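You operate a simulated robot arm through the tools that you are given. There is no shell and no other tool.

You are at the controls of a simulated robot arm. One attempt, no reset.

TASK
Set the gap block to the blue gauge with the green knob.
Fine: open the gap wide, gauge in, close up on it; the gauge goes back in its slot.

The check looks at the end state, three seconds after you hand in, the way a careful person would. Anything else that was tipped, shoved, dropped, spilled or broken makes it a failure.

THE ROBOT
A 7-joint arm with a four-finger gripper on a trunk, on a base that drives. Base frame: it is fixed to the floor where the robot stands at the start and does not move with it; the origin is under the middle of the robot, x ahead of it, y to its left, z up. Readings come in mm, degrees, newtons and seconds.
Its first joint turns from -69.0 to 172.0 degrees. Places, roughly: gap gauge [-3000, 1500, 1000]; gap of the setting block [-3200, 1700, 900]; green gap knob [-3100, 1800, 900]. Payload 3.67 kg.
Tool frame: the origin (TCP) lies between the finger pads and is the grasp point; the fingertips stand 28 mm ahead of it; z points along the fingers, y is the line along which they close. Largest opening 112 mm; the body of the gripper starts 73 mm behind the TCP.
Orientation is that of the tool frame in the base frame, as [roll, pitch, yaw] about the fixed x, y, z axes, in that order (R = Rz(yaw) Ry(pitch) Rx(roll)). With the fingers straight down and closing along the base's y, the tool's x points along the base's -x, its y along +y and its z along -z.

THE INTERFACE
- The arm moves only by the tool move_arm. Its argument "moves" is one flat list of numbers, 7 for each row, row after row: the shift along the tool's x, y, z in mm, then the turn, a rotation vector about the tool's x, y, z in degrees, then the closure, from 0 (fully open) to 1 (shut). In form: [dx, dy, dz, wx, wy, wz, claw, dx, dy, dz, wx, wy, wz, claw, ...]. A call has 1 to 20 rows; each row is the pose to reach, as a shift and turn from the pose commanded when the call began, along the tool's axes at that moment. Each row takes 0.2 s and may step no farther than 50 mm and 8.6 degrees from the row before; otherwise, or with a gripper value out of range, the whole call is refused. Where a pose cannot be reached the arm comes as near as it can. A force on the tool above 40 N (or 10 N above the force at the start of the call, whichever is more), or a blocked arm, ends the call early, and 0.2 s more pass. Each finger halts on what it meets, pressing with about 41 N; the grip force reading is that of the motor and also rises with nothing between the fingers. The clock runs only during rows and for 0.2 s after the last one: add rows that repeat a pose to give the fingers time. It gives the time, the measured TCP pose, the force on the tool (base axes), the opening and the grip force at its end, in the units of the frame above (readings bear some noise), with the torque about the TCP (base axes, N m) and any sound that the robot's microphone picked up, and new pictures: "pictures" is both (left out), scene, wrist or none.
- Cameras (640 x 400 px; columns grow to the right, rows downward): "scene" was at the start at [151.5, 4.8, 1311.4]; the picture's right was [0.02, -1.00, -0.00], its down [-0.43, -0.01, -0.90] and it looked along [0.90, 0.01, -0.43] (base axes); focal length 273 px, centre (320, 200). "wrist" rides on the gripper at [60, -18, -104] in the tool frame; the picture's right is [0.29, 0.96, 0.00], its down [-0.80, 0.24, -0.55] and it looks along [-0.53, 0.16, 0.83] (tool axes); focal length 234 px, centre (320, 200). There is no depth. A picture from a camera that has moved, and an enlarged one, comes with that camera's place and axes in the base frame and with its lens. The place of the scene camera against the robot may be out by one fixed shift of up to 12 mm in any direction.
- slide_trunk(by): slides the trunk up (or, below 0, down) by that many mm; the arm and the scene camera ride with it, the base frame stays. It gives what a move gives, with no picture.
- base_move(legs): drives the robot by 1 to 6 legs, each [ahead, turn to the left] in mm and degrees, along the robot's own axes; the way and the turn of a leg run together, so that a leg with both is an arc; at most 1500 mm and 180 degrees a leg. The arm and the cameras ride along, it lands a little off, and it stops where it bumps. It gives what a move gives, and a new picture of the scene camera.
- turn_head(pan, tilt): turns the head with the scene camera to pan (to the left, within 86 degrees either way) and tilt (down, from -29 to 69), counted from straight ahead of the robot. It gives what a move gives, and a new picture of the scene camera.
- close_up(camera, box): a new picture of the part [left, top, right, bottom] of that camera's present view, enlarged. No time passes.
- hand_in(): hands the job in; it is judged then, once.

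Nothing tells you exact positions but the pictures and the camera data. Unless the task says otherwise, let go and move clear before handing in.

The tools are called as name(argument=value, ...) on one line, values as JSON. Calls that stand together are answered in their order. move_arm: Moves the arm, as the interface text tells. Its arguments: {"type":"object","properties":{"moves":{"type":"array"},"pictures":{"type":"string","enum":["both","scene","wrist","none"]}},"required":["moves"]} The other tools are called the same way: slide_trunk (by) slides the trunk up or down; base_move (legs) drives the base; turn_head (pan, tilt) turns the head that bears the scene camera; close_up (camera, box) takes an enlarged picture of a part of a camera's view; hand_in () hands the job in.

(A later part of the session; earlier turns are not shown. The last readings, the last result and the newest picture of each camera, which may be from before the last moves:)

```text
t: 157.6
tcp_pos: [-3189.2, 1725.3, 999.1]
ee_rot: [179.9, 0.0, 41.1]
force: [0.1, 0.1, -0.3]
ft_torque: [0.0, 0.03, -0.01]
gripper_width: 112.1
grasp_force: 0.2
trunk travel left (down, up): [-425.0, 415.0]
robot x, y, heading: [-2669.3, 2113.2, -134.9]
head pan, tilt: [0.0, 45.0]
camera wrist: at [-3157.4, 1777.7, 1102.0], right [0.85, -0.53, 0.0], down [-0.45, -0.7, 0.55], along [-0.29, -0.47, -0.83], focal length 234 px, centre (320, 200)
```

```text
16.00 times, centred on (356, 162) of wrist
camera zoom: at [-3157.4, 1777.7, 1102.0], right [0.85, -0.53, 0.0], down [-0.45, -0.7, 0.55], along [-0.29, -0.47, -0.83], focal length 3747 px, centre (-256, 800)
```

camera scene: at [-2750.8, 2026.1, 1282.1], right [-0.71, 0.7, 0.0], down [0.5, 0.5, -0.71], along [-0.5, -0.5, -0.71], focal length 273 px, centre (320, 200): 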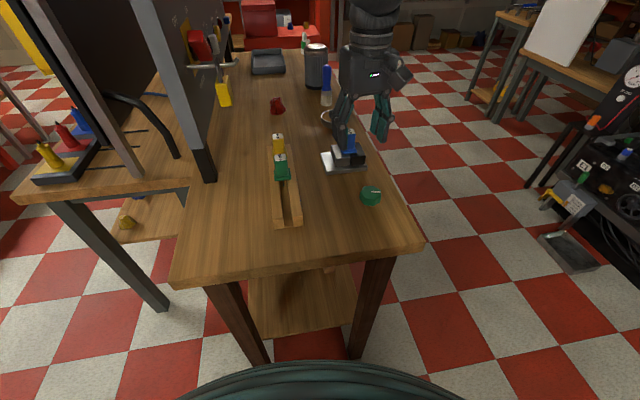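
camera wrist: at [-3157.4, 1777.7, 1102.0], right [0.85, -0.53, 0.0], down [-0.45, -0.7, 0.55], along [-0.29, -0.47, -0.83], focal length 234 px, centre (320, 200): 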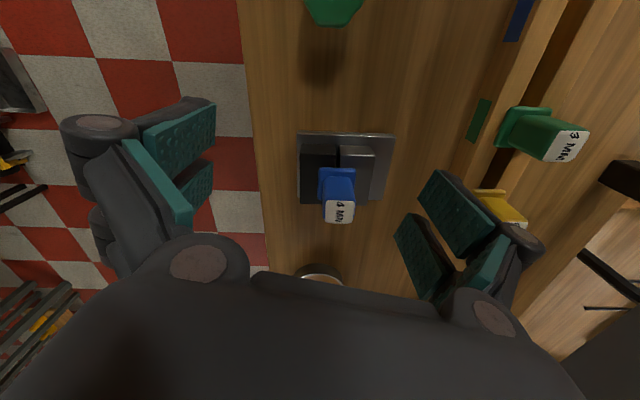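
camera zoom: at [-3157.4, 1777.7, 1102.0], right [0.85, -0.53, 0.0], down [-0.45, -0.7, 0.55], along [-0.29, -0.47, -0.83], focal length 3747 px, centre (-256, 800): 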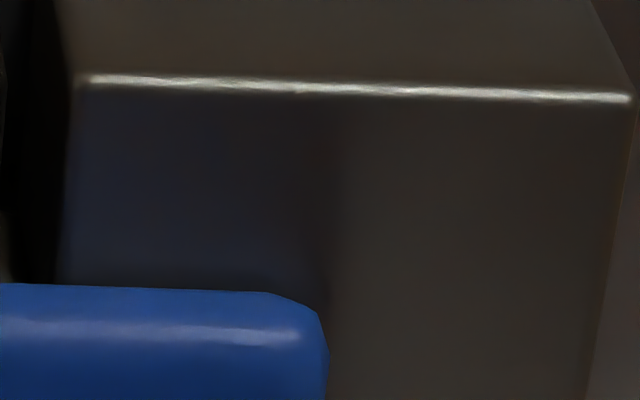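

I can just make out the blade beside the dark jaw inside the gap. I'll lower and centre the wrist camera on the gap's plane for a clear look along it.

move_arm(moves=[20, 2, 10, 0, 0, 1, 0, 42, 4, 25, 0, 0, 2, 0, 42, 4, 42, 0, 0, 2, 0, 42, 4, 42, 0, 0, 2, 0], pictures="wrist")

close_up(camera="wrist", box=[280, 170, 360, 245])

```text
t: 158.6
tcp_pos: [-3154.1, 1749.6, 957.7]
ee_rot: [179.8, -0.1, 39.0]
force: [-0.2, 0.0, -0.1]
ft_torque: [0.0, -0.01, -0.03]
gripper_width: 111.9
grasp_force: 0.1
trunk travel left (down, up): [-425.0, 415.0]
robot x, y, heading: [-2664.1, 2113.3, -134.6]
head pan, tilt: [0.0, 45.0]
camera wrist: at [-3121.2, 1801.7, 1061.1], right [0.83, -0.56, 0.0], down [-0.47, -0.69, 0.55], along [-0.31, -0.46, -0.83], focal length 234 px, centre (320, 200)
```

wrist: 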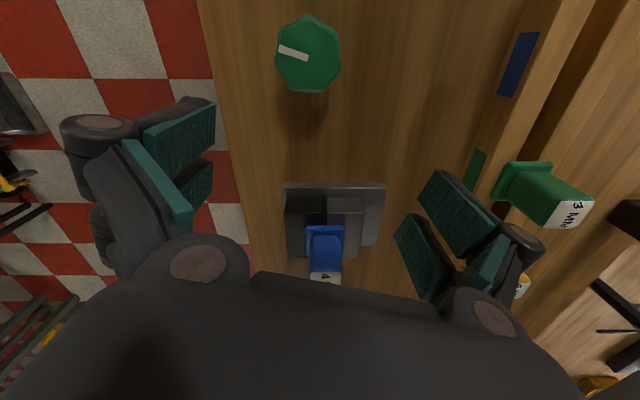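

```text
5.33 times, centred on (320, 208) of wrist
camera zoom: at [-3121.2, 1801.7, 1061.1], right [0.83, -0.56, 0.0], down [-0.47, -0.69, 0.55], along [-0.31, -0.46, -0.83], focal length 1249 px, centre (320, 160)
```

zoom: 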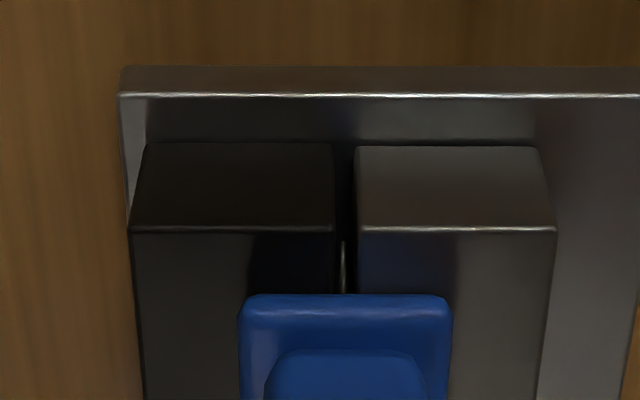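

close_up(camera="wrist", box=[304.5, 203, 344.5, 228])

```text
16.00 times, centred on (324, 216) of wrist
camera zoom: at [-3121.2, 1801.7, 1061.1], right [0.83, -0.56, 0.0], down [-0.47, -0.69, 0.55], along [-0.31, -0.46, -0.83], focal length 3747 px, centre (248, -48)
```

zoom: 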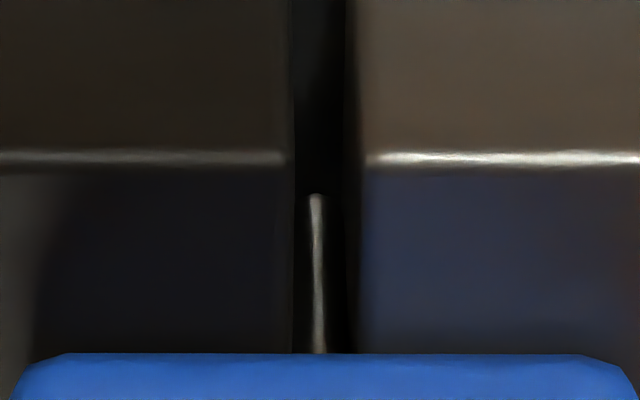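

Now I have an excellent measuring view: jaw edges at columns ≈293 and ≈362, i.e. a gap of ≈3.9–4.0 mm — the jaw is resting on the gauge, while the knob has been turned further than needed. I'll back the knob off clockwise until the jaw clearly moves, then come back to find the exact touch point.

move_arm(moves=[24, -12, 0, 0, 0, -8, 0.2, 49.3, -23.5, 0, 0, 0, -16, 0.4, 49.3, -23.5, 0, 0, 0, -24, 0.4, 49.3, -23.5, 0, 0, 0, -32, 0.4, 49.3, -23.5, 0, 0, 0, -40, 0.4, 49.3, -23.5, 0, 0, 0, -48, 0.4, 49.3, -23.5, 0, 0, 0, -56, 0.4, 49.3, -23.5, 0, 0, 0, -64, 0.4, 49.3, -23.5, 0, 0, 0, -69, 0.4, 49.3, -23.5, 25, 0, 0, -69, 0.4, 49.3, -23.5, 50, 0, 0, -69, 0.4, 49.3, -23.5, 65, 0, 0, -69, 0.4, 49.3, -23.5, 70.5, 0, 0, -69, 0.4, 49.3, -23.5, 70.5, 0, 0, -69, 0.4], pictures="wrist")

close_up(camera="wrist", box=[220, 60, 420, 250])

```text
t: 161.6
tcp_pos: [-3132.3, 1799.2, 886.9]
ee_rot: [179.9, 0.0, 108.1]
force: [0.6, -0.5, 1.9]
ft_torque: [-0.02, 0.01, 0.0]
gripper_width: 67.4
grasp_force: 0.1
trunk travel left (down, up): [-425.0, 415.0]
robot x, y, heading: [-2669.2, 2115.6, -134.8]
head pan, tilt: [0.0, 45.0]
camera wrist: at [-3167.3, 1850.2, 989.4], right [0.82, 0.57, 0.0], down [0.47, -0.68, 0.55], along [0.32, -0.46, -0.83], focal length 234 px, centre (320, 200)
```

wrist: 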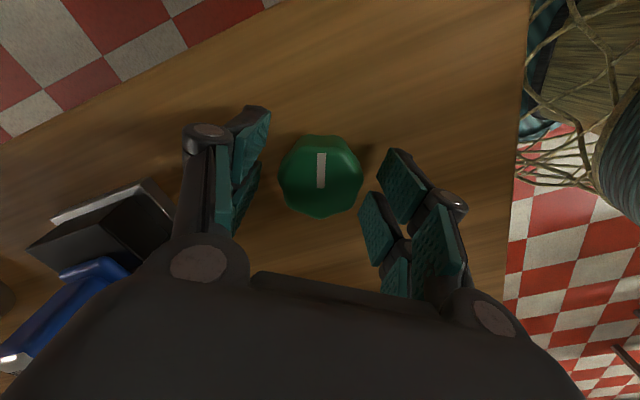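

```text
2.11 times, centred on (320, 155) of wrist
camera zoom: at [-3167.3, 1850.2, 989.4], right [0.82, 0.57, 0.0], down [0.47, -0.68, 0.55], along [0.32, -0.46, -0.83], focal length 493 px, centre (320, 295)
```

zoom: 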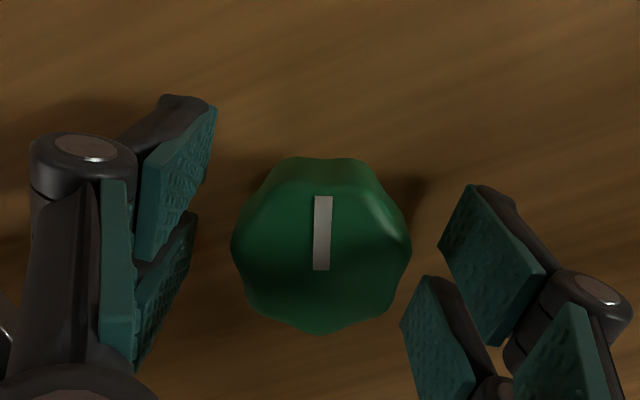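

Grip and turn clockwise 72° (knob to ~304° from open).

move_arm(moves=[0, 0, 0, 0, 0, 0, 0.55, 0, 0, 0, 0, 0, 0, 0.7, 0, 0, 0, 0, 0, 0, 0.75, 0, 0, 0, 0, 0, 8, 0.75, 0, 0, 0, 0, 0, 16, 0.75, 0, 0, 0, 0, 0, 24, 0.75, 0, 0, 0, 0, 0, 32, 0.75, 0, 0, 0, 0, 0, 40, 0.75, 0, 0, 0, 0, 0, 48, 0.75, 0, 0, 0, 0, 0, 56, 0.75, 0, 0, 0, 0, 0, 64, 0.75, 0, 0, 0, 0, 0, 72, 0.75, 0, 0, 0, 0, 0, 72, 0.75], pictures="wrist")

close_up(camera="wrist", box=[220, 60, 420, 250])

```text
t: 164.4
tcp_pos: [-3132.0, 1800.0, 886.3]
ee_rot: [179.9, -0.1, 36.0]
force: [-15.7, 10.2, -8.1]
ft_torque: [0.03, 0.77, 0.03]
gripper_width: 42.3
grasp_force: 44.5
trunk travel left (down, up): [-425.0, 415.0]
robot x, y, heading: [-2668.5, 2114.4, -134.5]
head pan, tilt: [0.0, 45.0]
camera wrist: at [-3095.0, 1849.0, 989.7], right [0.8, -0.61, 0.0], down [-0.51, -0.66, 0.55], along [-0.33, -0.44, -0.83], focal length 234 px, centre (320, 200)
```

wrist: 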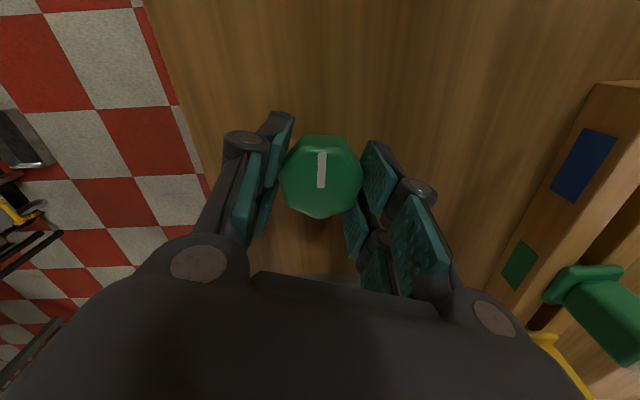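

```text
2.11 times, centred on (320, 155) of wrist
camera zoom: at [-3095.0, 1849.0, 989.7], right [0.8, -0.61, 0.0], down [-0.51, -0.66, 0.55], along [-0.33, -0.44, -0.83], focal length 493 px, centre (320, 295)
```

zoom: 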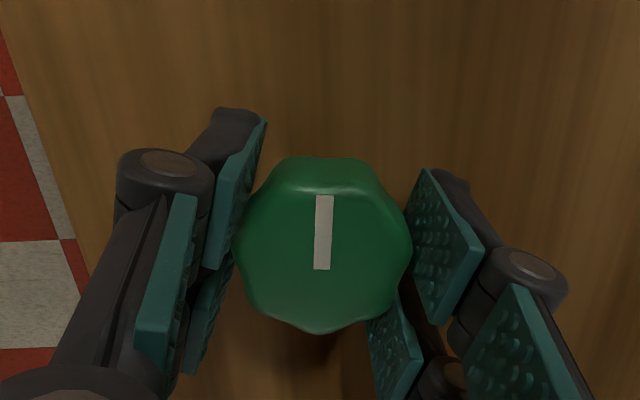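

Release, lift and return to the measuring view.

move_arm(moves=[0, 0, 0, 0, 0, 0, 0.5, 0, 0, 0, 0, 0, 0, 0.4, 0, 0, -30, 0, 0, 0, 0.4, 0, 0, -70.5, 0, 0, 0, 0.3, -24, 13, -70.5, 0, 0, -1.5, 0, -48, 26.1, -70.5, 0, 0, -3.1, 0, -48, 26.1, -70.5, 0, 0, -3.1, 0], pictures="wrist")

close_up(camera="wrist", box=[304.5, 203, 344.5, 228])

close_up(camera="wrist", box=[280, 170, 360, 245])

```text
t: 166.0
tcp_pos: [-3153.0, 1748.9, 956.6]
ee_rot: [179.9, 0.1, 39.2]
force: [-0.1, -1.2, -0.6]
ft_torque: [0.0, 0.06, 0.03]
gripper_width: 112.0
grasp_force: 0.0
trunk travel left (down, up): [-425.0, 415.0]
robot x, y, heading: [-2668.2, 2114.1, -134.4]
head pan, tilt: [0.0, 45.0]
camera wrist: at [-3118.2, 1799.4, 1061.2], right [0.83, -0.56, 0.0], down [-0.47, -0.69, 0.55], along [-0.31, -0.46, -0.83], focal length 234 px, centre (320, 200)
```

wrist: 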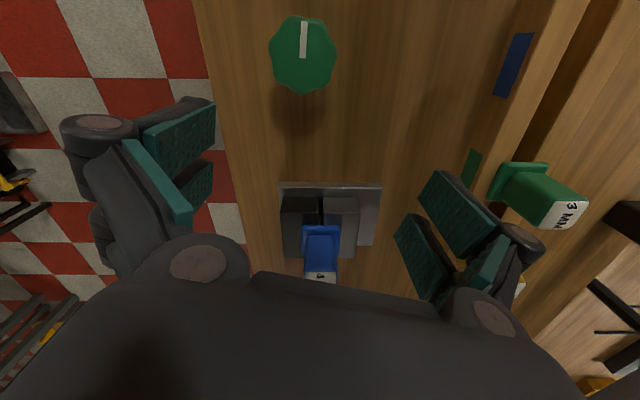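

```text
16.00 times, centred on (324, 216) of wrist
camera zoom: at [-3118.2, 1799.4, 1061.2], right [0.83, -0.56, 0.0], down [-0.47, -0.69, 0.55], along [-0.31, -0.46, -0.83], focal length 3747 px, centre (248, -48)
```

zoom: 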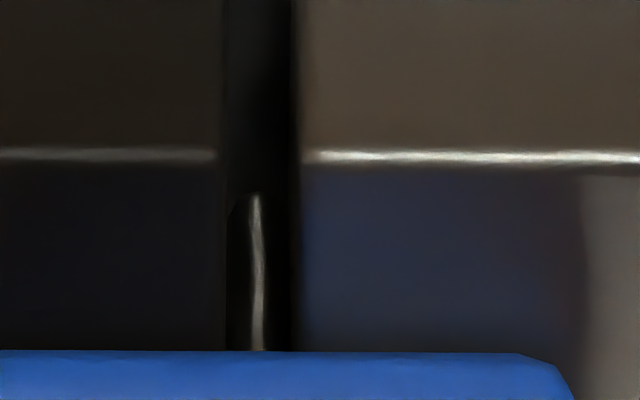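

```text
5.33 times, centred on (320, 208) of wrist
camera zoom: at [-3118.2, 1799.4, 1061.2], right [0.83, -0.56, 0.0], down [-0.47, -0.69, 0.55], along [-0.31, -0.46, -0.83], focal length 1249 px, centre (320, 160)
```

zoom: 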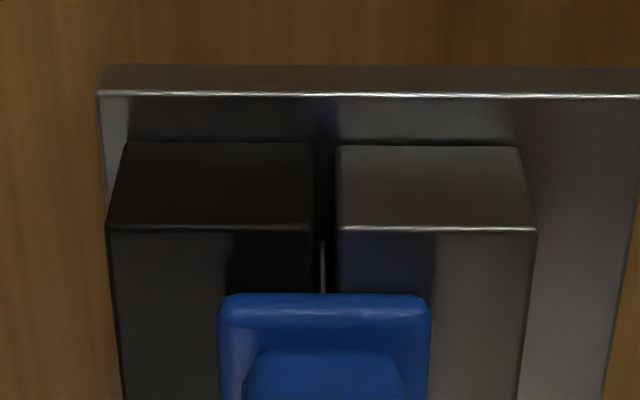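

Now the gap measures ≈4.3 mm (jaw edges 222→298), with the blade visibly loose — so the touch point is about 24° further closed from here. I'll go back, re-grip at the matching flats, and close by 24°.

move_arm(moves=[24, -12, 0, 0, 0, 1.5, 0.2, 49.3, -23.5, 0, 0, 0, 3.1, 0.4, 49.3, -23.5, 25, 0, 0, 3.1, 0.4, 49.3, -23.5, 50, 0, 0, 3.1, 0.4, 49.3, -23.5, 65, 0, 0, 3.1, 0.4, 49.3, -23.5, 70.5, 0, 0, 3.1, 0.4, 49.3, -23.5, 70.5, 0, 0, 3.1, 0.4], pictures="wrist")

close_up(camera="wrist", box=[220, 60, 420, 250])

```text
t: 167.6
tcp_pos: [-3130.2, 1799.4, 885.7]
ee_rot: [-179.9, 0.0, 36.0]
force: [0.3, 0.8, 0.1]
ft_torque: [0.0, 0.01, -0.01]
gripper_width: 66.9
grasp_force: 0.1
trunk travel left (down, up): [-425.0, 415.0]
robot x, y, heading: [-2665.2, 2118.7, -134.4]
head pan, tilt: [0.0, 45.0]
camera wrist: at [-3093.2, 1849.0, 989.7], right [0.8, -0.6, 0.0], down [-0.5, -0.66, 0.55], along [-0.33, -0.44, -0.83], focal length 234 px, centre (320, 200)
```

wrist: 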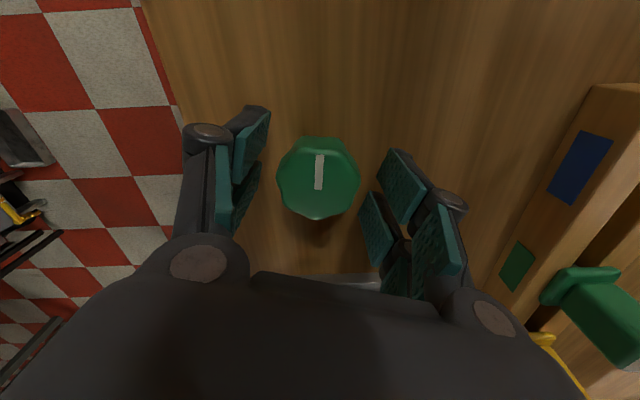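

```text
2.11 times, centred on (320, 155) of wrist
camera zoom: at [-3093.2, 1849.0, 989.7], right [0.8, -0.6, 0.0], down [-0.5, -0.66, 0.55], along [-0.33, -0.44, -0.83], focal length 493 px, centre (320, 295)
```

zoom: 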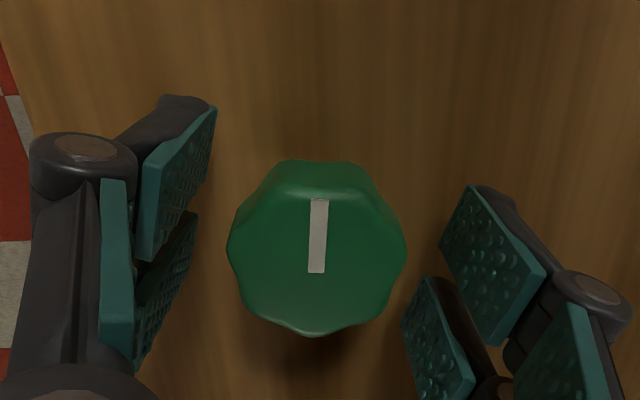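

Knob well placed. Grip and close by 24°.

move_arm(moves=[0, -0.6, 0, 0, 0, 0, 0.45, 0, -0.6, 0, 0, 0, 0, 0.6, 0, -0.6, 0, 0, 0, 0, 0.75, 0, -0.6, 0, 0, 0, 0, 0.75, 0, -0.6, 0, 0, 0, -6, 0.75, 0, -0.6, 0, 0, 0, -12, 0.75, 0, -0.6, 0, 0, 0, -18, 0.75, 0, -0.6, 0, 0, 0, -24, 0.75, 0, -0.6, 0, 0, 0, -24, 0.75], pictures="wrist")

close_up(camera="wrist", box=[220, 60, 420, 250])

```text
t: 169.6
tcp_pos: [-3132.0, 1800.2, 886.8]
ee_rot: [179.8, 0.0, 60.2]
force: [2.0, 5.4, -4.1]
ft_torque: [-0.11, -0.24, 0.01]
gripper_width: 42.6
grasp_force: 45.7
trunk travel left (down, up): [-425.0, 415.0]
robot x, y, heading: [-2667.2, 2117.1, -134.7]
head pan, tilt: [0.0, 45.0]
camera wrist: at [-3118.0, 1860.3, 990.0], right [0.97, -0.23, 0.0], down [-0.19, -0.81, 0.55], along [-0.12, -0.54, -0.83], focal length 234 px, centre (320, 200)
```

wrist: 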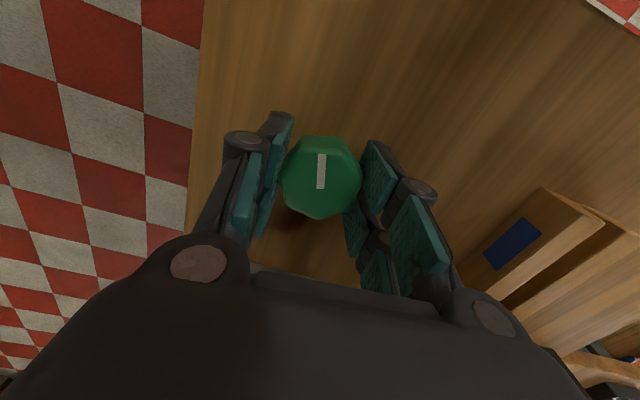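

```text
2.11 times, centred on (320, 155) of wrist
camera zoom: at [-3118.0, 1860.3, 990.0], right [0.97, -0.23, 0.0], down [-0.19, -0.81, 0.55], along [-0.12, -0.54, -0.83], focal length 493 px, centre (320, 295)
```

zoom: 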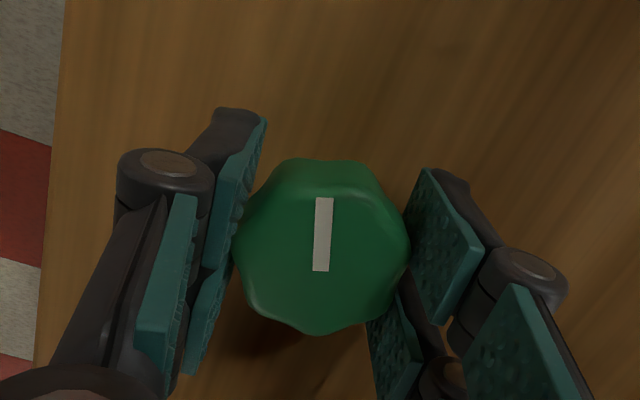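

Release, lift, and measure again.

move_arm(moves=[0, 0, 0, 0, 0, 0, 0.5, 0, 0, 0, 0, 0, 0, 0.4, 0, 0, -30, 0, 0, 0, 0.4, 0, 0, -70.5, 0, 0, 0, 0.3, -27, 2.5, -70.5, 0, 0, 8, 0, -54.7, 4.8, -70.5, 0, 0, 16, 0, -54.7, 4.8, -70.5, 0, 0, 21, 0, -54.7, 4.8, -70.5, 0, 0, 21, 0], pictures="wrist")

close_up(camera="wrist", box=[304.5, 203, 344.5, 228])

close_up(camera="wrist", box=[280, 170, 360, 245])

```text
t: 171.4
tcp_pos: [-3154.0, 1749.2, 957.2]
ee_rot: [179.9, 0.0, 39.0]
force: [-0.6, -0.2, 0.5]
ft_torque: [-0.01, -0.04, 0.01]
gripper_width: 112.1
grasp_force: 0.0
trunk travel left (down, up): [-425.0, 415.0]
robot x, y, heading: [-2669.1, 2117.0, -134.8]
head pan, tilt: [0.0, 45.0]
camera wrist: at [-3119.1, 1800.4, 1061.0], right [0.83, -0.56, 0.0], down [-0.47, -0.69, 0.55], along [-0.31, -0.46, -0.83], focal length 234 px, centre (320, 200)
```

wrist: 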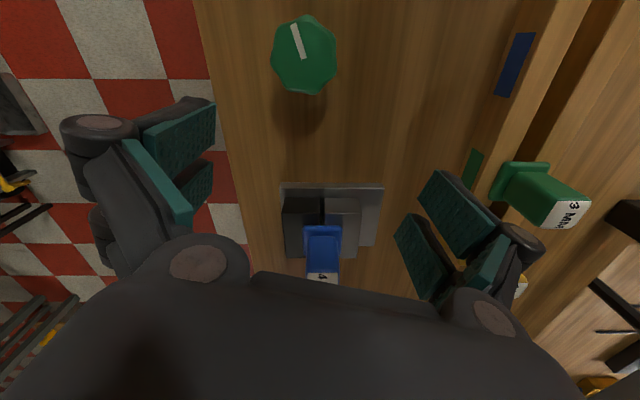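

```text
16.00 times, centred on (324, 216) of wrist
camera zoom: at [-3119.1, 1800.4, 1061.0], right [0.83, -0.56, 0.0], down [-0.47, -0.69, 0.55], along [-0.31, -0.46, -0.83], focal length 3747 px, centre (248, -48)
```

zoom: 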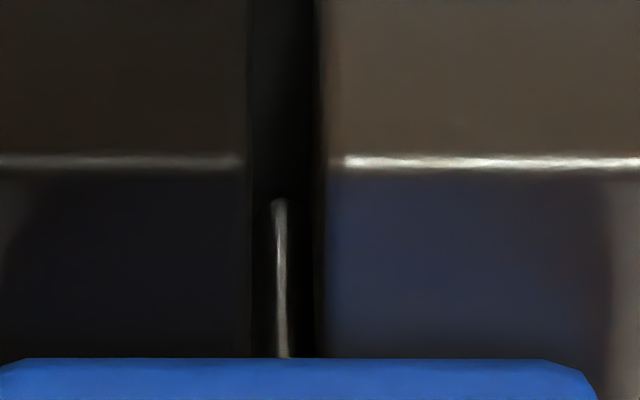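

```text
5.33 times, centred on (320, 208) of wrist
camera zoom: at [-3119.1, 1800.4, 1061.0], right [0.83, -0.56, 0.0], down [-0.47, -0.69, 0.55], along [-0.31, -0.46, -0.83], focal length 1249 px, centre (320, 160)
```

zoom: 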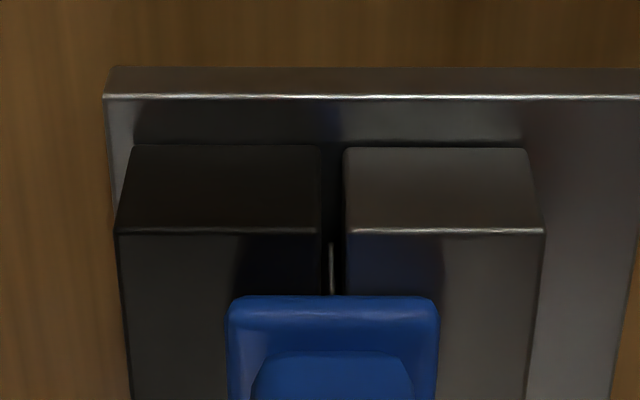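

The zoomed edges are soft, so I'll measure more robustly using the outer corners of both jaws (sharp highlights) at full zoom.

close_up(camera="wrist", box=[342, 203, 382, 228])

close_up(camera="wrist", box=[262, 203, 302, 228])

```text
16.00 times, centred on (362, 216) of wrist
camera zoom: at [-3119.1, 1800.4, 1061.0], right [0.83, -0.56, 0.0], down [-0.47, -0.69, 0.55], along [-0.31, -0.46, -0.83], focal length 3747 px, centre (-352, -48)
```

zoom: 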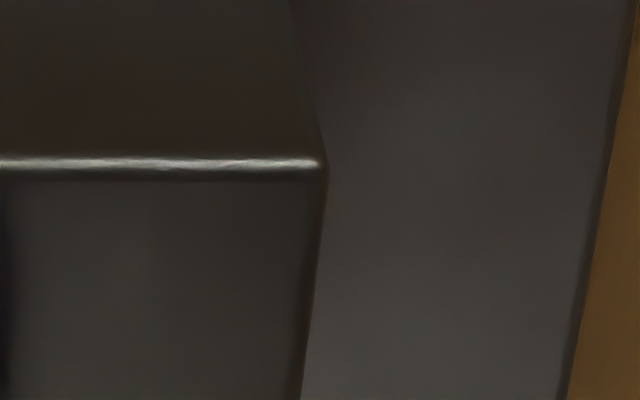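

```text
16.00 times, centred on (282, 216) of wrist
camera zoom: at [-3119.1, 1800.4, 1061.0], right [0.83, -0.56, 0.0], down [-0.47, -0.69, 0.55], along [-0.31, -0.46, -0.83], focal length 3747 px, centre (928, -48)
```

zoom: 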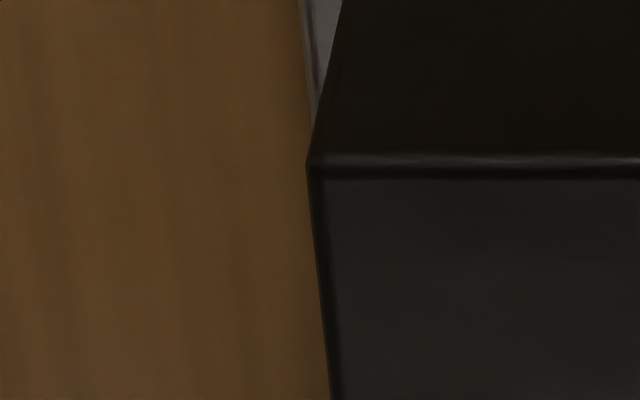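

close_up(camera="wrist", box=[262, 176, 302, 201])

close_up(camera="wrist", box=[360, 176, 400, 201])

```text
16.00 times, centred on (282, 188) of wrist
camera zoom: at [-3119.1, 1800.4, 1061.0], right [0.83, -0.56, 0.0], down [-0.47, -0.69, 0.55], along [-0.31, -0.46, -0.83], focal length 3747 px, centre (928, 384)
```

zoom: 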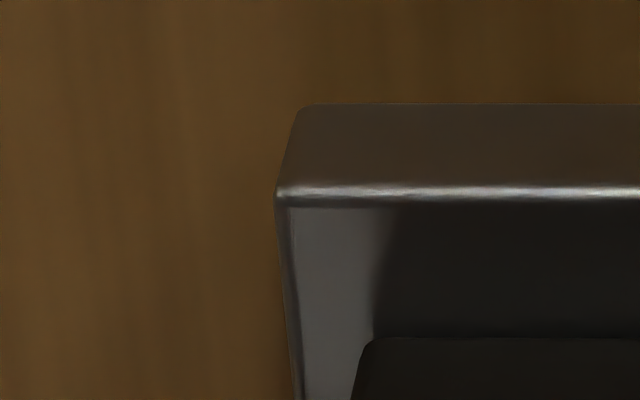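

```text
16.00 times, centred on (380, 188) of wrist
camera zoom: at [-3119.1, 1800.4, 1061.0], right [0.83, -0.56, 0.0], down [-0.47, -0.69, 0.55], along [-0.31, -0.46, -0.83], focal length 3747 px, centre (-640, 384)
```

zoom: 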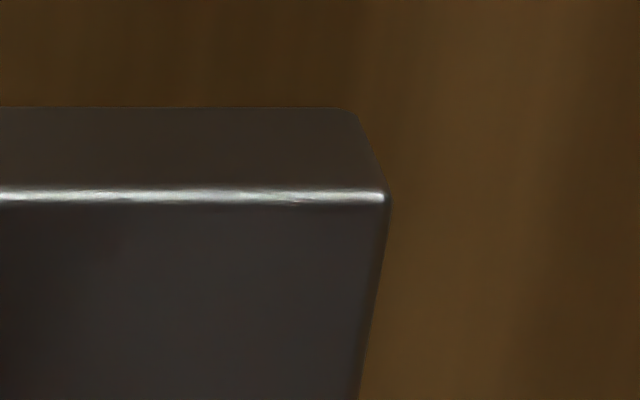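

Reference taken (jaw-span/plate ratio 0.7721 at this knob angle). Now I'll open the knob a further 48° clockwise and measure the same ratio to see where the jaw really starts moving.

move_arm(moves=[24, -12, 0, 0, 0, -8, 0.2, 49.2, -23.6, 0, 0, 0, -16, 0.4, 49.2, -23.6, 0, 0, 0, -24, 0.4, 49.2, -23.6, 0, 0, 0, -32, 0.4, 49.2, -23.6, 0, 0, 0, -40, 0.4, 49.2, -23.6, 0, 0, 0, -48, 0.4, 49.2, -23.6, 0, 0, 0, -56, 0.4, 49.2, -23.6, 0, 0, 0, -64, 0.4, 49.2, -23.6, 0, 0, 0, -66, 0.4, 49.2, -23.6, 25, 0, 0, -66, 0.4, 49.2, -23.6, 50, 0, 0, -66, 0.4, 49.2, -23.6, 65, 0, 0, -66, 0.4, 49.2, -23.6, 70.5, 0, 0, -66, 0.4, 49.2, -23.6, 70.5, 0, 0, -66, 0.4], pictures="wrist")

move_arm(moves=[0, 0, 0, 0, 0, 0, 0.55, 0, 0, 0, 0, 0, 0, 0.7, 0, 0, 0, 0, 0, 0, 0.75, 0, 0, 0, 0, 0, 8, 0.75, 0, 0, 0, 0, 0, 16, 0.75, 0, 0, 0, 0, 0, 24, 0.75, 0, 0, 0, 0, 0, 32, 0.75, 0, 0, 0, 0, 0, 40, 0.75, 0, 0, 0, 0, 0, 48, 0.75, 0, 0, 0, 0, 0, 48, 0.75], pictures="wrist")

close_up(camera="wrist", box=[220, 60, 420, 250])

```text
t: 174.4
tcp_pos: [-3132.1, 1798.8, 886.4]
ee_rot: [179.8, 0.1, 105.0]
force: [-0.2, 0.3, -0.6]
ft_torque: [0.02, 0.03, -0.02]
gripper_width: 67.1
grasp_force: 0.0
trunk travel left (down, up): [-425.0, 415.0]
robot x, y, heading: [-2667.0, 2113.0, -134.7]
head pan, tilt: [0.0, 45.0]
camera wrist: at [-3165.0, 1852.0, 989.8], right [0.85, 0.53, 0.0], down [0.44, -0.71, 0.55], along [0.29, -0.47, -0.83], focal length 234 px, centre (320, 200)
```

wrist: 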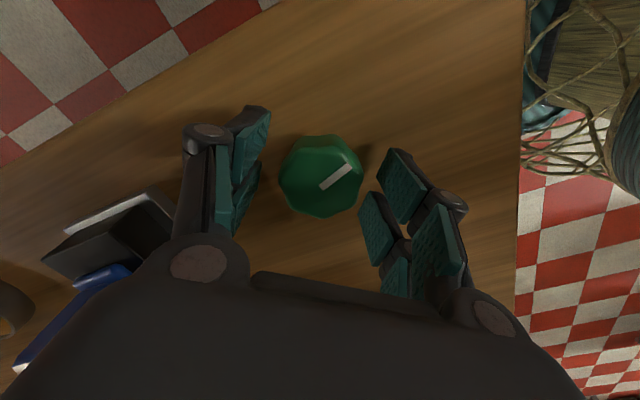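

```text
t: 176.6
tcp_pos: [-3132.5, 1799.4, 887.7]
ee_rot: [179.9, -0.1, 56.9]
force: [-5.8, 10.4, -2.7]
ft_torque: [0.34, 0.73, 0.03]
gripper_width: 41.4
grasp_force: 45.4
trunk travel left (down, up): [-425.0, 415.0]
robot x, y, heading: [-2668.3, 2113.8, -134.3]
head pan, tilt: [0.0, 45.0]
camera wrist: at [-3114.7, 1859.2, 990.1], right [0.96, -0.28, 0.0], down [-0.23, -0.8, 0.55], along [-0.15, -0.53, -0.83], focal length 234 px, centre (320, 200)
```

wrist: 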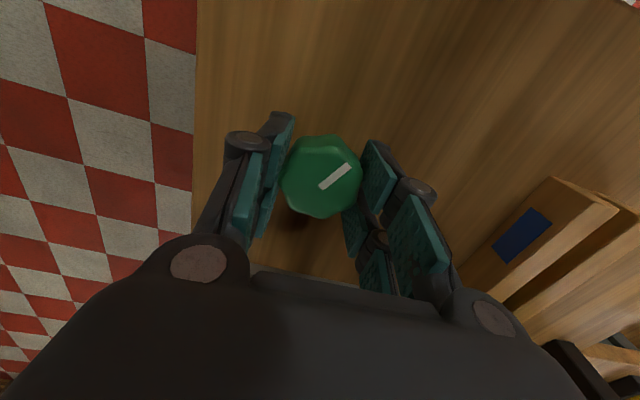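

```text
2.11 times, centred on (320, 155) of wrist
camera zoom: at [-3114.7, 1859.2, 990.1], right [0.96, -0.28, 0.0], down [-0.23, -0.8, 0.55], along [-0.15, -0.53, -0.83], focal length 493 px, centre (320, 295)
```

zoom: 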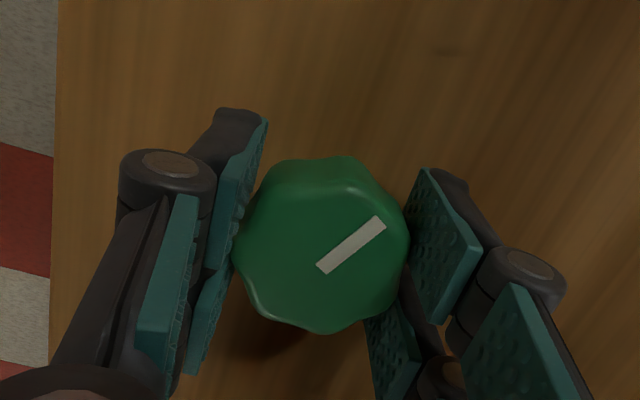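

move_arm(moves=[0, 0, 0, 0, 0, 0, 0.5, 0, 0, 0, 0, 0, 0, 0.4, 0, 0, -30, 0, 0, 0, 0.4, 0, 0, -70.5, 0, 0, 0, 0.3, -27, 3.6, -70.5, 0, 0, 6, 0, -54, 7.3, -70.5, 0, 0, 12, 0, -54, 7.3, -70.5, 0, 0, 18, 0, -54, 7.3, -70.5, 0, 0, 18, 0], pictures="wrist")

close_up(camera="wrist", box=[342, 203, 382, 228])

close_up(camera="wrist", box=[262, 203, 302, 228])

close_up(camera="wrist", box=[262, 176, 302, 201])

close_up(camera="wrist", box=[360, 176, 400, 201])

close_up(camera="wrist", box=[304.5, 203, 344.5, 228])

```text
t: 178.4
tcp_pos: [-3155.1, 1749.5, 954.9]
ee_rot: [179.9, 0.1, 39.0]
force: [0.4, -0.3, -0.4]
ft_torque: [0.04, -0.01, 0.01]
gripper_width: 111.8
grasp_force: 0.1
trunk travel left (down, up): [-425.0, 415.0]
robot x, y, heading: [-2668.7, 2119.0, -134.4]
head pan, tilt: [0.0, 45.0]
camera wrist: at [-3120.2, 1800.3, 1059.2], right [0.83, -0.56, 0.0], down [-0.47, -0.69, 0.55], along [-0.31, -0.46, -0.83], focal length 234 px, centre (320, 200)
```

wrist: 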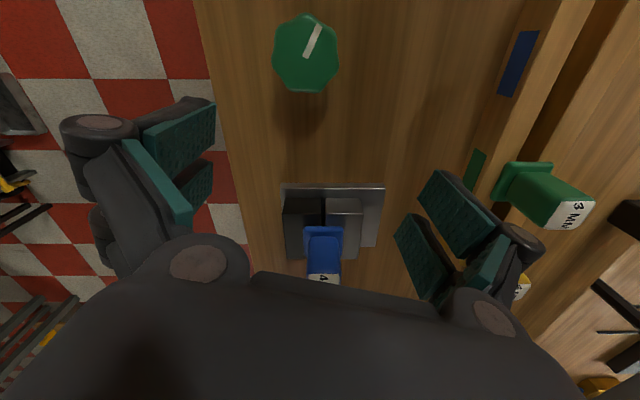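

```text
16.00 times, centred on (362, 216) of wrist
camera zoom: at [-3120.2, 1800.3, 1059.2], right [0.83, -0.56, 0.0], down [-0.47, -0.69, 0.55], along [-0.31, -0.46, -0.83], focal length 3747 px, centre (-352, -48)
```

zoom: 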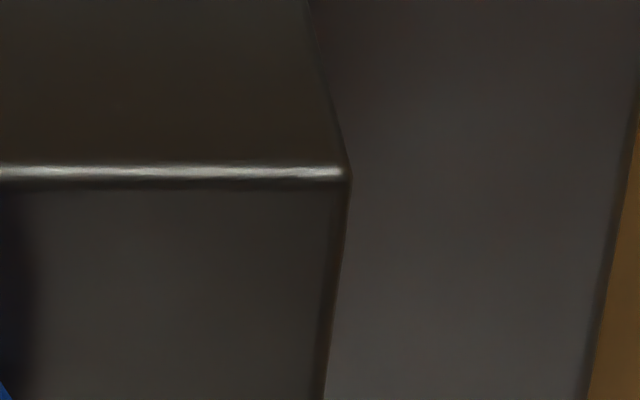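

```text
16.00 times, centred on (282, 216) of wrist
camera zoom: at [-3120.2, 1800.3, 1059.2], right [0.83, -0.56, 0.0], down [-0.47, -0.69, 0.55], along [-0.31, -0.46, -0.83], focal length 3747 px, centre (928, -48)
```

zoom: 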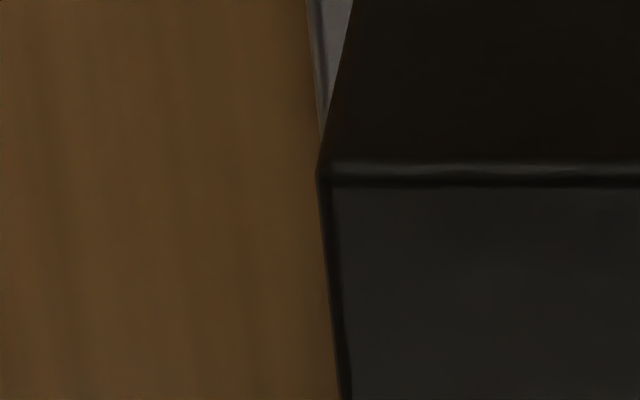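

```text
16.00 times, centred on (282, 188) of wrist
camera zoom: at [-3120.2, 1800.3, 1059.2], right [0.83, -0.56, 0.0], down [-0.47, -0.69, 0.55], along [-0.31, -0.46, -0.83], focal length 3747 px, centre (928, 384)
```

zoom: 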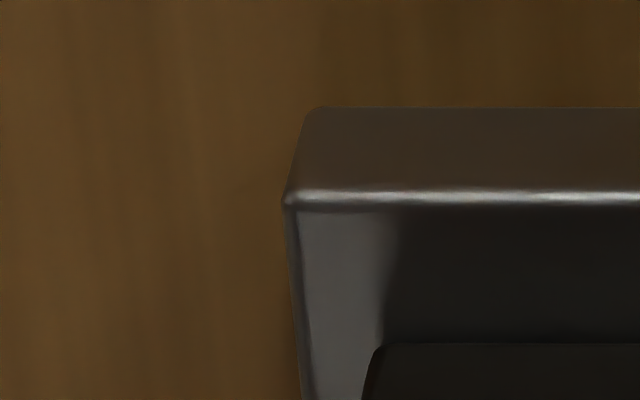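

```text
16.00 times, centred on (380, 188) of wrist
camera zoom: at [-3120.2, 1800.3, 1059.2], right [0.83, -0.56, 0.0], down [-0.47, -0.69, 0.55], along [-0.31, -0.46, -0.83], focal length 3747 px, centre (-640, 384)
```

zoom: 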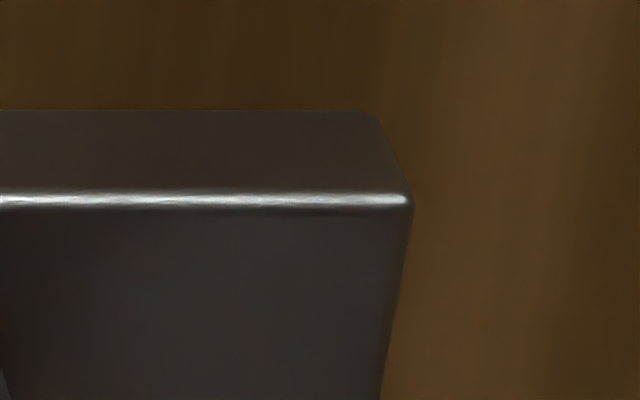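

```text
16.00 times, centred on (324, 216) of wrist
camera zoom: at [-3120.2, 1800.3, 1059.2], right [0.83, -0.56, 0.0], down [-0.47, -0.69, 0.55], along [-0.31, -0.46, -0.83], focal length 3747 px, centre (248, -48)
```

zoom: 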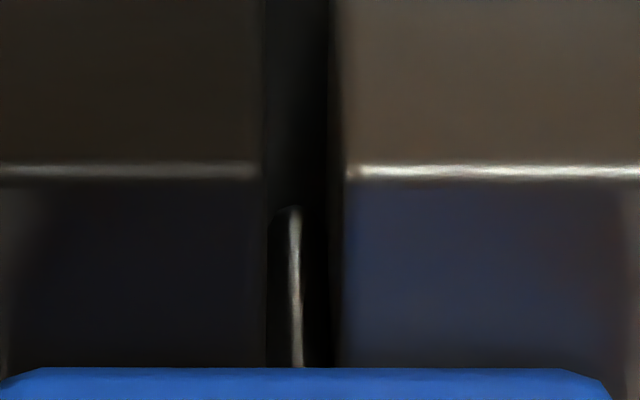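

Almost no jaw motion between 328° and 280° (≈0.1 mm), so it's still resting on the gauge around here. I'll open another 40° and measure again to get a clearly free reading.

move_arm(moves=[24, -12, 0, 0, 0, -8, 0.2, 49.2, -23.6, 0, 0, 0, -16, 0.4, 49.2, -23.6, 0, 0, 0, -24, 0.4, 49.2, -23.6, 0, 0, 0, -32, 0.4, 49.2, -23.6, 0, 0, 0, -40, 0.4, 49.2, -23.6, 0, 0, 0, -48, 0.4, 49.2, -23.6, 0, 0, 0, -56, 0.4, 49.2, -23.6, 0, 0, 0, -63, 0.4, 49.2, -23.6, 25, 0, 0, -63, 0.4, 49.2, -23.6, 50, 0, 0, -63, 0.4, 49.2, -23.6, 65, 0, 0, -63, 0.4, 49.2, -23.6, 69.5, 0, 0, -63, 0.4, 49.2, -23.6, 69.5, 0, 0, -63, 0.4], pictures="wrist")

move_arm(moves=[0, 0, 0, 0, 0, 0, 0.55, 0, 0, 0, 0, 0, 0, 0.7, 0, 0, 0, 0, 0, 0, 0.75, 0, 0, 0, 0, 0, 8, 0.75, 0, 0, 0, 0, 0, 16, 0.75, 0, 0, 0, 0, 0, 24, 0.75, 0, 0, 0, 0, 0, 32, 0.75, 0, 0, 0, 0, 0, 40, 0.75, 0, 0, 0, 0, 0, 40, 0.75], pictures="wrist")

move_arm(moves=[0, 0, 0, 0, 0, 0, 0.5, 0, 0, 0, 0, 0, 0, 0.4, 0, 0, -30, 0, 0, 0, 0.4, 0, 0, -70, 0, 0, 0, 0.3, -27, 1.4, -70, 0, 0, 8, 0, -54.5, 2.8, -70, 0, 0, 16, 0, -54.5, 2.8, -70, 0, 0, 23, 0, -54.5, 2.8, -70, 0, 0, 23, 0], pictures="wrist")

close_up(camera="wrist", box=[342, 203, 382, 228])

close_up(camera="wrist", box=[262, 203, 302, 228])

close_up(camera="wrist", box=[262, 176, 302, 201])

close_up(camera="wrist", box=[360, 176, 400, 201])

close_up(camera="wrist", box=[304.5, 203, 344.5, 228])

```text
t: 181.2
tcp_pos: [-3132.0, 1798.1, 887.8]
ee_rot: [179.9, -0.1, 102.1]
force: [0.2, -0.3, -0.5]
ft_torque: [-0.01, -0.02, 0.02]
gripper_width: 67.0
grasp_force: 0.1
trunk travel left (down, up): [-425.0, 415.0]
robot x, y, heading: [-2664.4, 2117.7, -134.3]
head pan, tilt: [0.0, 45.0]
camera wrist: at [-3162.4, 1853.1, 991.1], right [0.88, 0.48, 0.0], down [0.4, -0.73, 0.55], along [0.27, -0.49, -0.83], focal length 234 px, centre (320, 200)
```

wrist: 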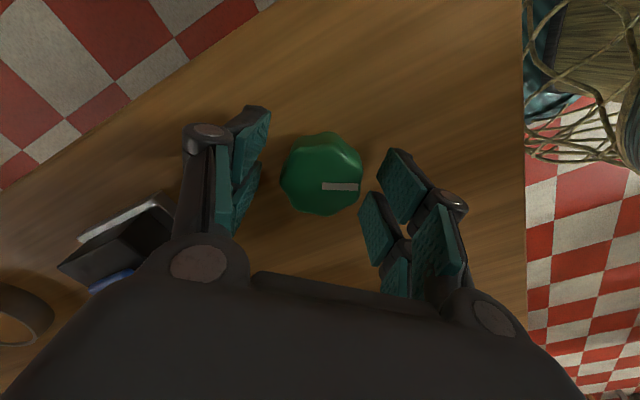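

```text
t: 183.2
tcp_pos: [-3131.9, 1799.3, 888.6]
ee_rot: [179.8, 0.1, 62.0]
force: [3.4, 3.9, -3.2]
ft_torque: [0.3, 0.0, -0.01]
gripper_width: 41.6
grasp_force: 45.1
trunk travel left (down, up): [-425.0, 415.0]
robot x, y, heading: [-2666.0, 2117.5, -134.9]
head pan, tilt: [0.0, 45.0]
camera wrist: at [-3120.2, 1860.0, 991.2], right [0.98, -0.2, 0.0], down [-0.16, -0.82, 0.55], along [-0.11, -0.54, -0.83], focal length 234 px, centre (320, 200)
```

wrist: 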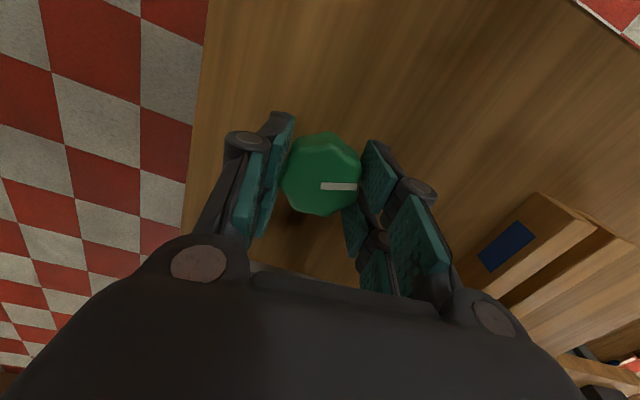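

```text
t: 185.0
tcp_pos: [-3153.4, 1749.9, 957.5]
ee_rot: [179.9, -0.1, 39.0]
force: [0.6, 0.1, 0.1]
ft_torque: [-0.03, -0.04, 0.01]
gripper_width: 112.0
grasp_force: 0.1
trunk travel left (down, up): [-425.0, 415.0]
robot x, y, heading: [-2668.4, 2114.9, -134.6]
head pan, tilt: [0.0, 45.0]
camera wrist: at [-3118.6, 1801.0, 1061.3], right [0.83, -0.56, 0.0], down [-0.47, -0.69, 0.55], along [-0.31, -0.46, -0.83], focal length 234 px, centre (320, 200)
```

wrist: 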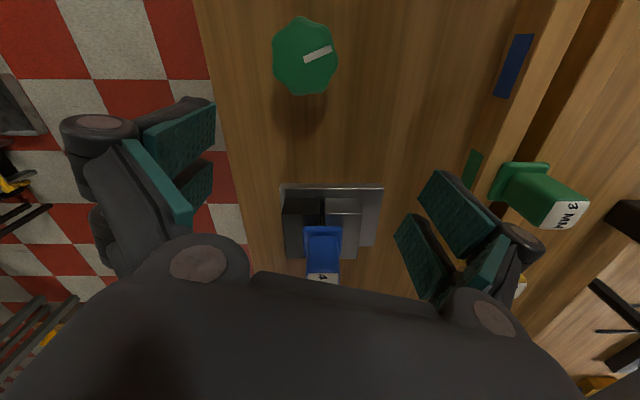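

```text
16.00 times, centred on (362, 216) of wrist
camera zoom: at [-3118.6, 1801.0, 1061.3], right [0.83, -0.56, 0.0], down [-0.47, -0.69, 0.55], along [-0.31, -0.46, -0.83], focal length 3747 px, centre (-352, -48)
```

zoom: 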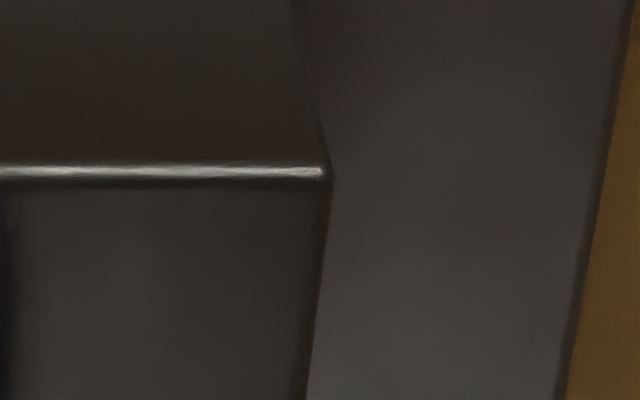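

```text
16.00 times, centred on (282, 216) of wrist
camera zoom: at [-3118.6, 1801.0, 1061.3], right [0.83, -0.56, 0.0], down [-0.47, -0.69, 0.55], along [-0.31, -0.46, -0.83], focal length 3747 px, centre (928, -48)
```

zoom: 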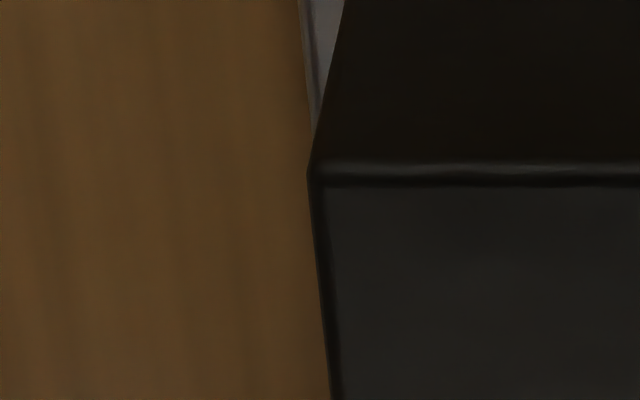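

```text
16.00 times, centred on (282, 188) of wrist
camera zoom: at [-3118.6, 1801.0, 1061.3], right [0.83, -0.56, 0.0], down [-0.47, -0.69, 0.55], along [-0.31, -0.46, -0.83], focal length 3747 px, centre (928, 384)
```

zoom: 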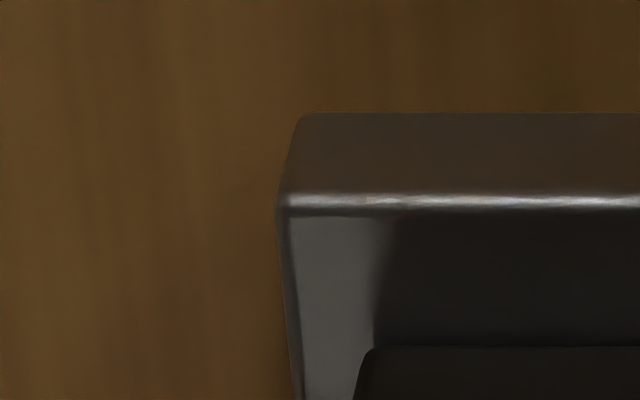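

```text
16.00 times, centred on (380, 188) of wrist
camera zoom: at [-3118.6, 1801.0, 1061.3], right [0.83, -0.56, 0.0], down [-0.47, -0.69, 0.55], along [-0.31, -0.46, -0.83], focal length 3747 px, centre (-640, 384)
```

zoom: 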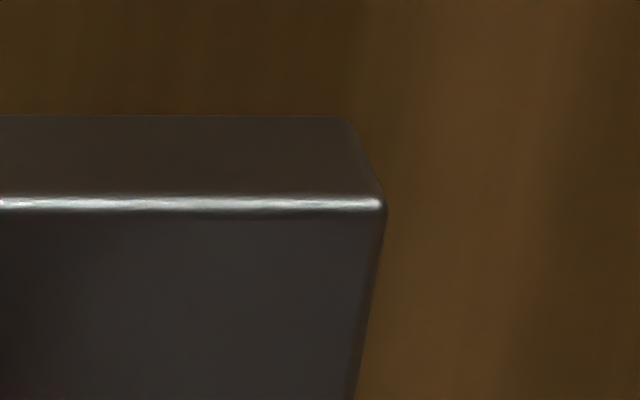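

```text
16.00 times, centred on (324, 216) of wrist
camera zoom: at [-3118.6, 1801.0, 1061.3], right [0.83, -0.56, 0.0], down [-0.47, -0.69, 0.55], along [-0.31, -0.46, -0.83], focal length 3747 px, centre (248, -48)
```

zoom: 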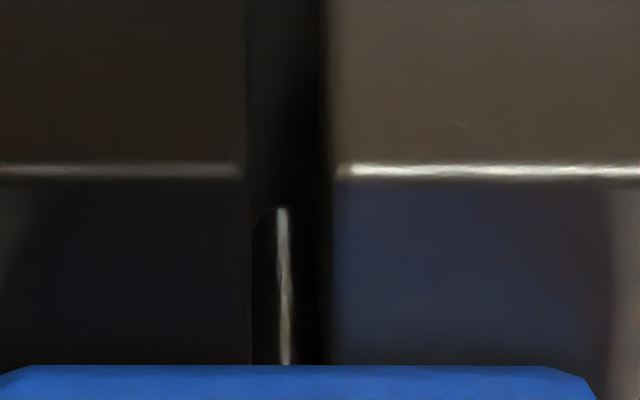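

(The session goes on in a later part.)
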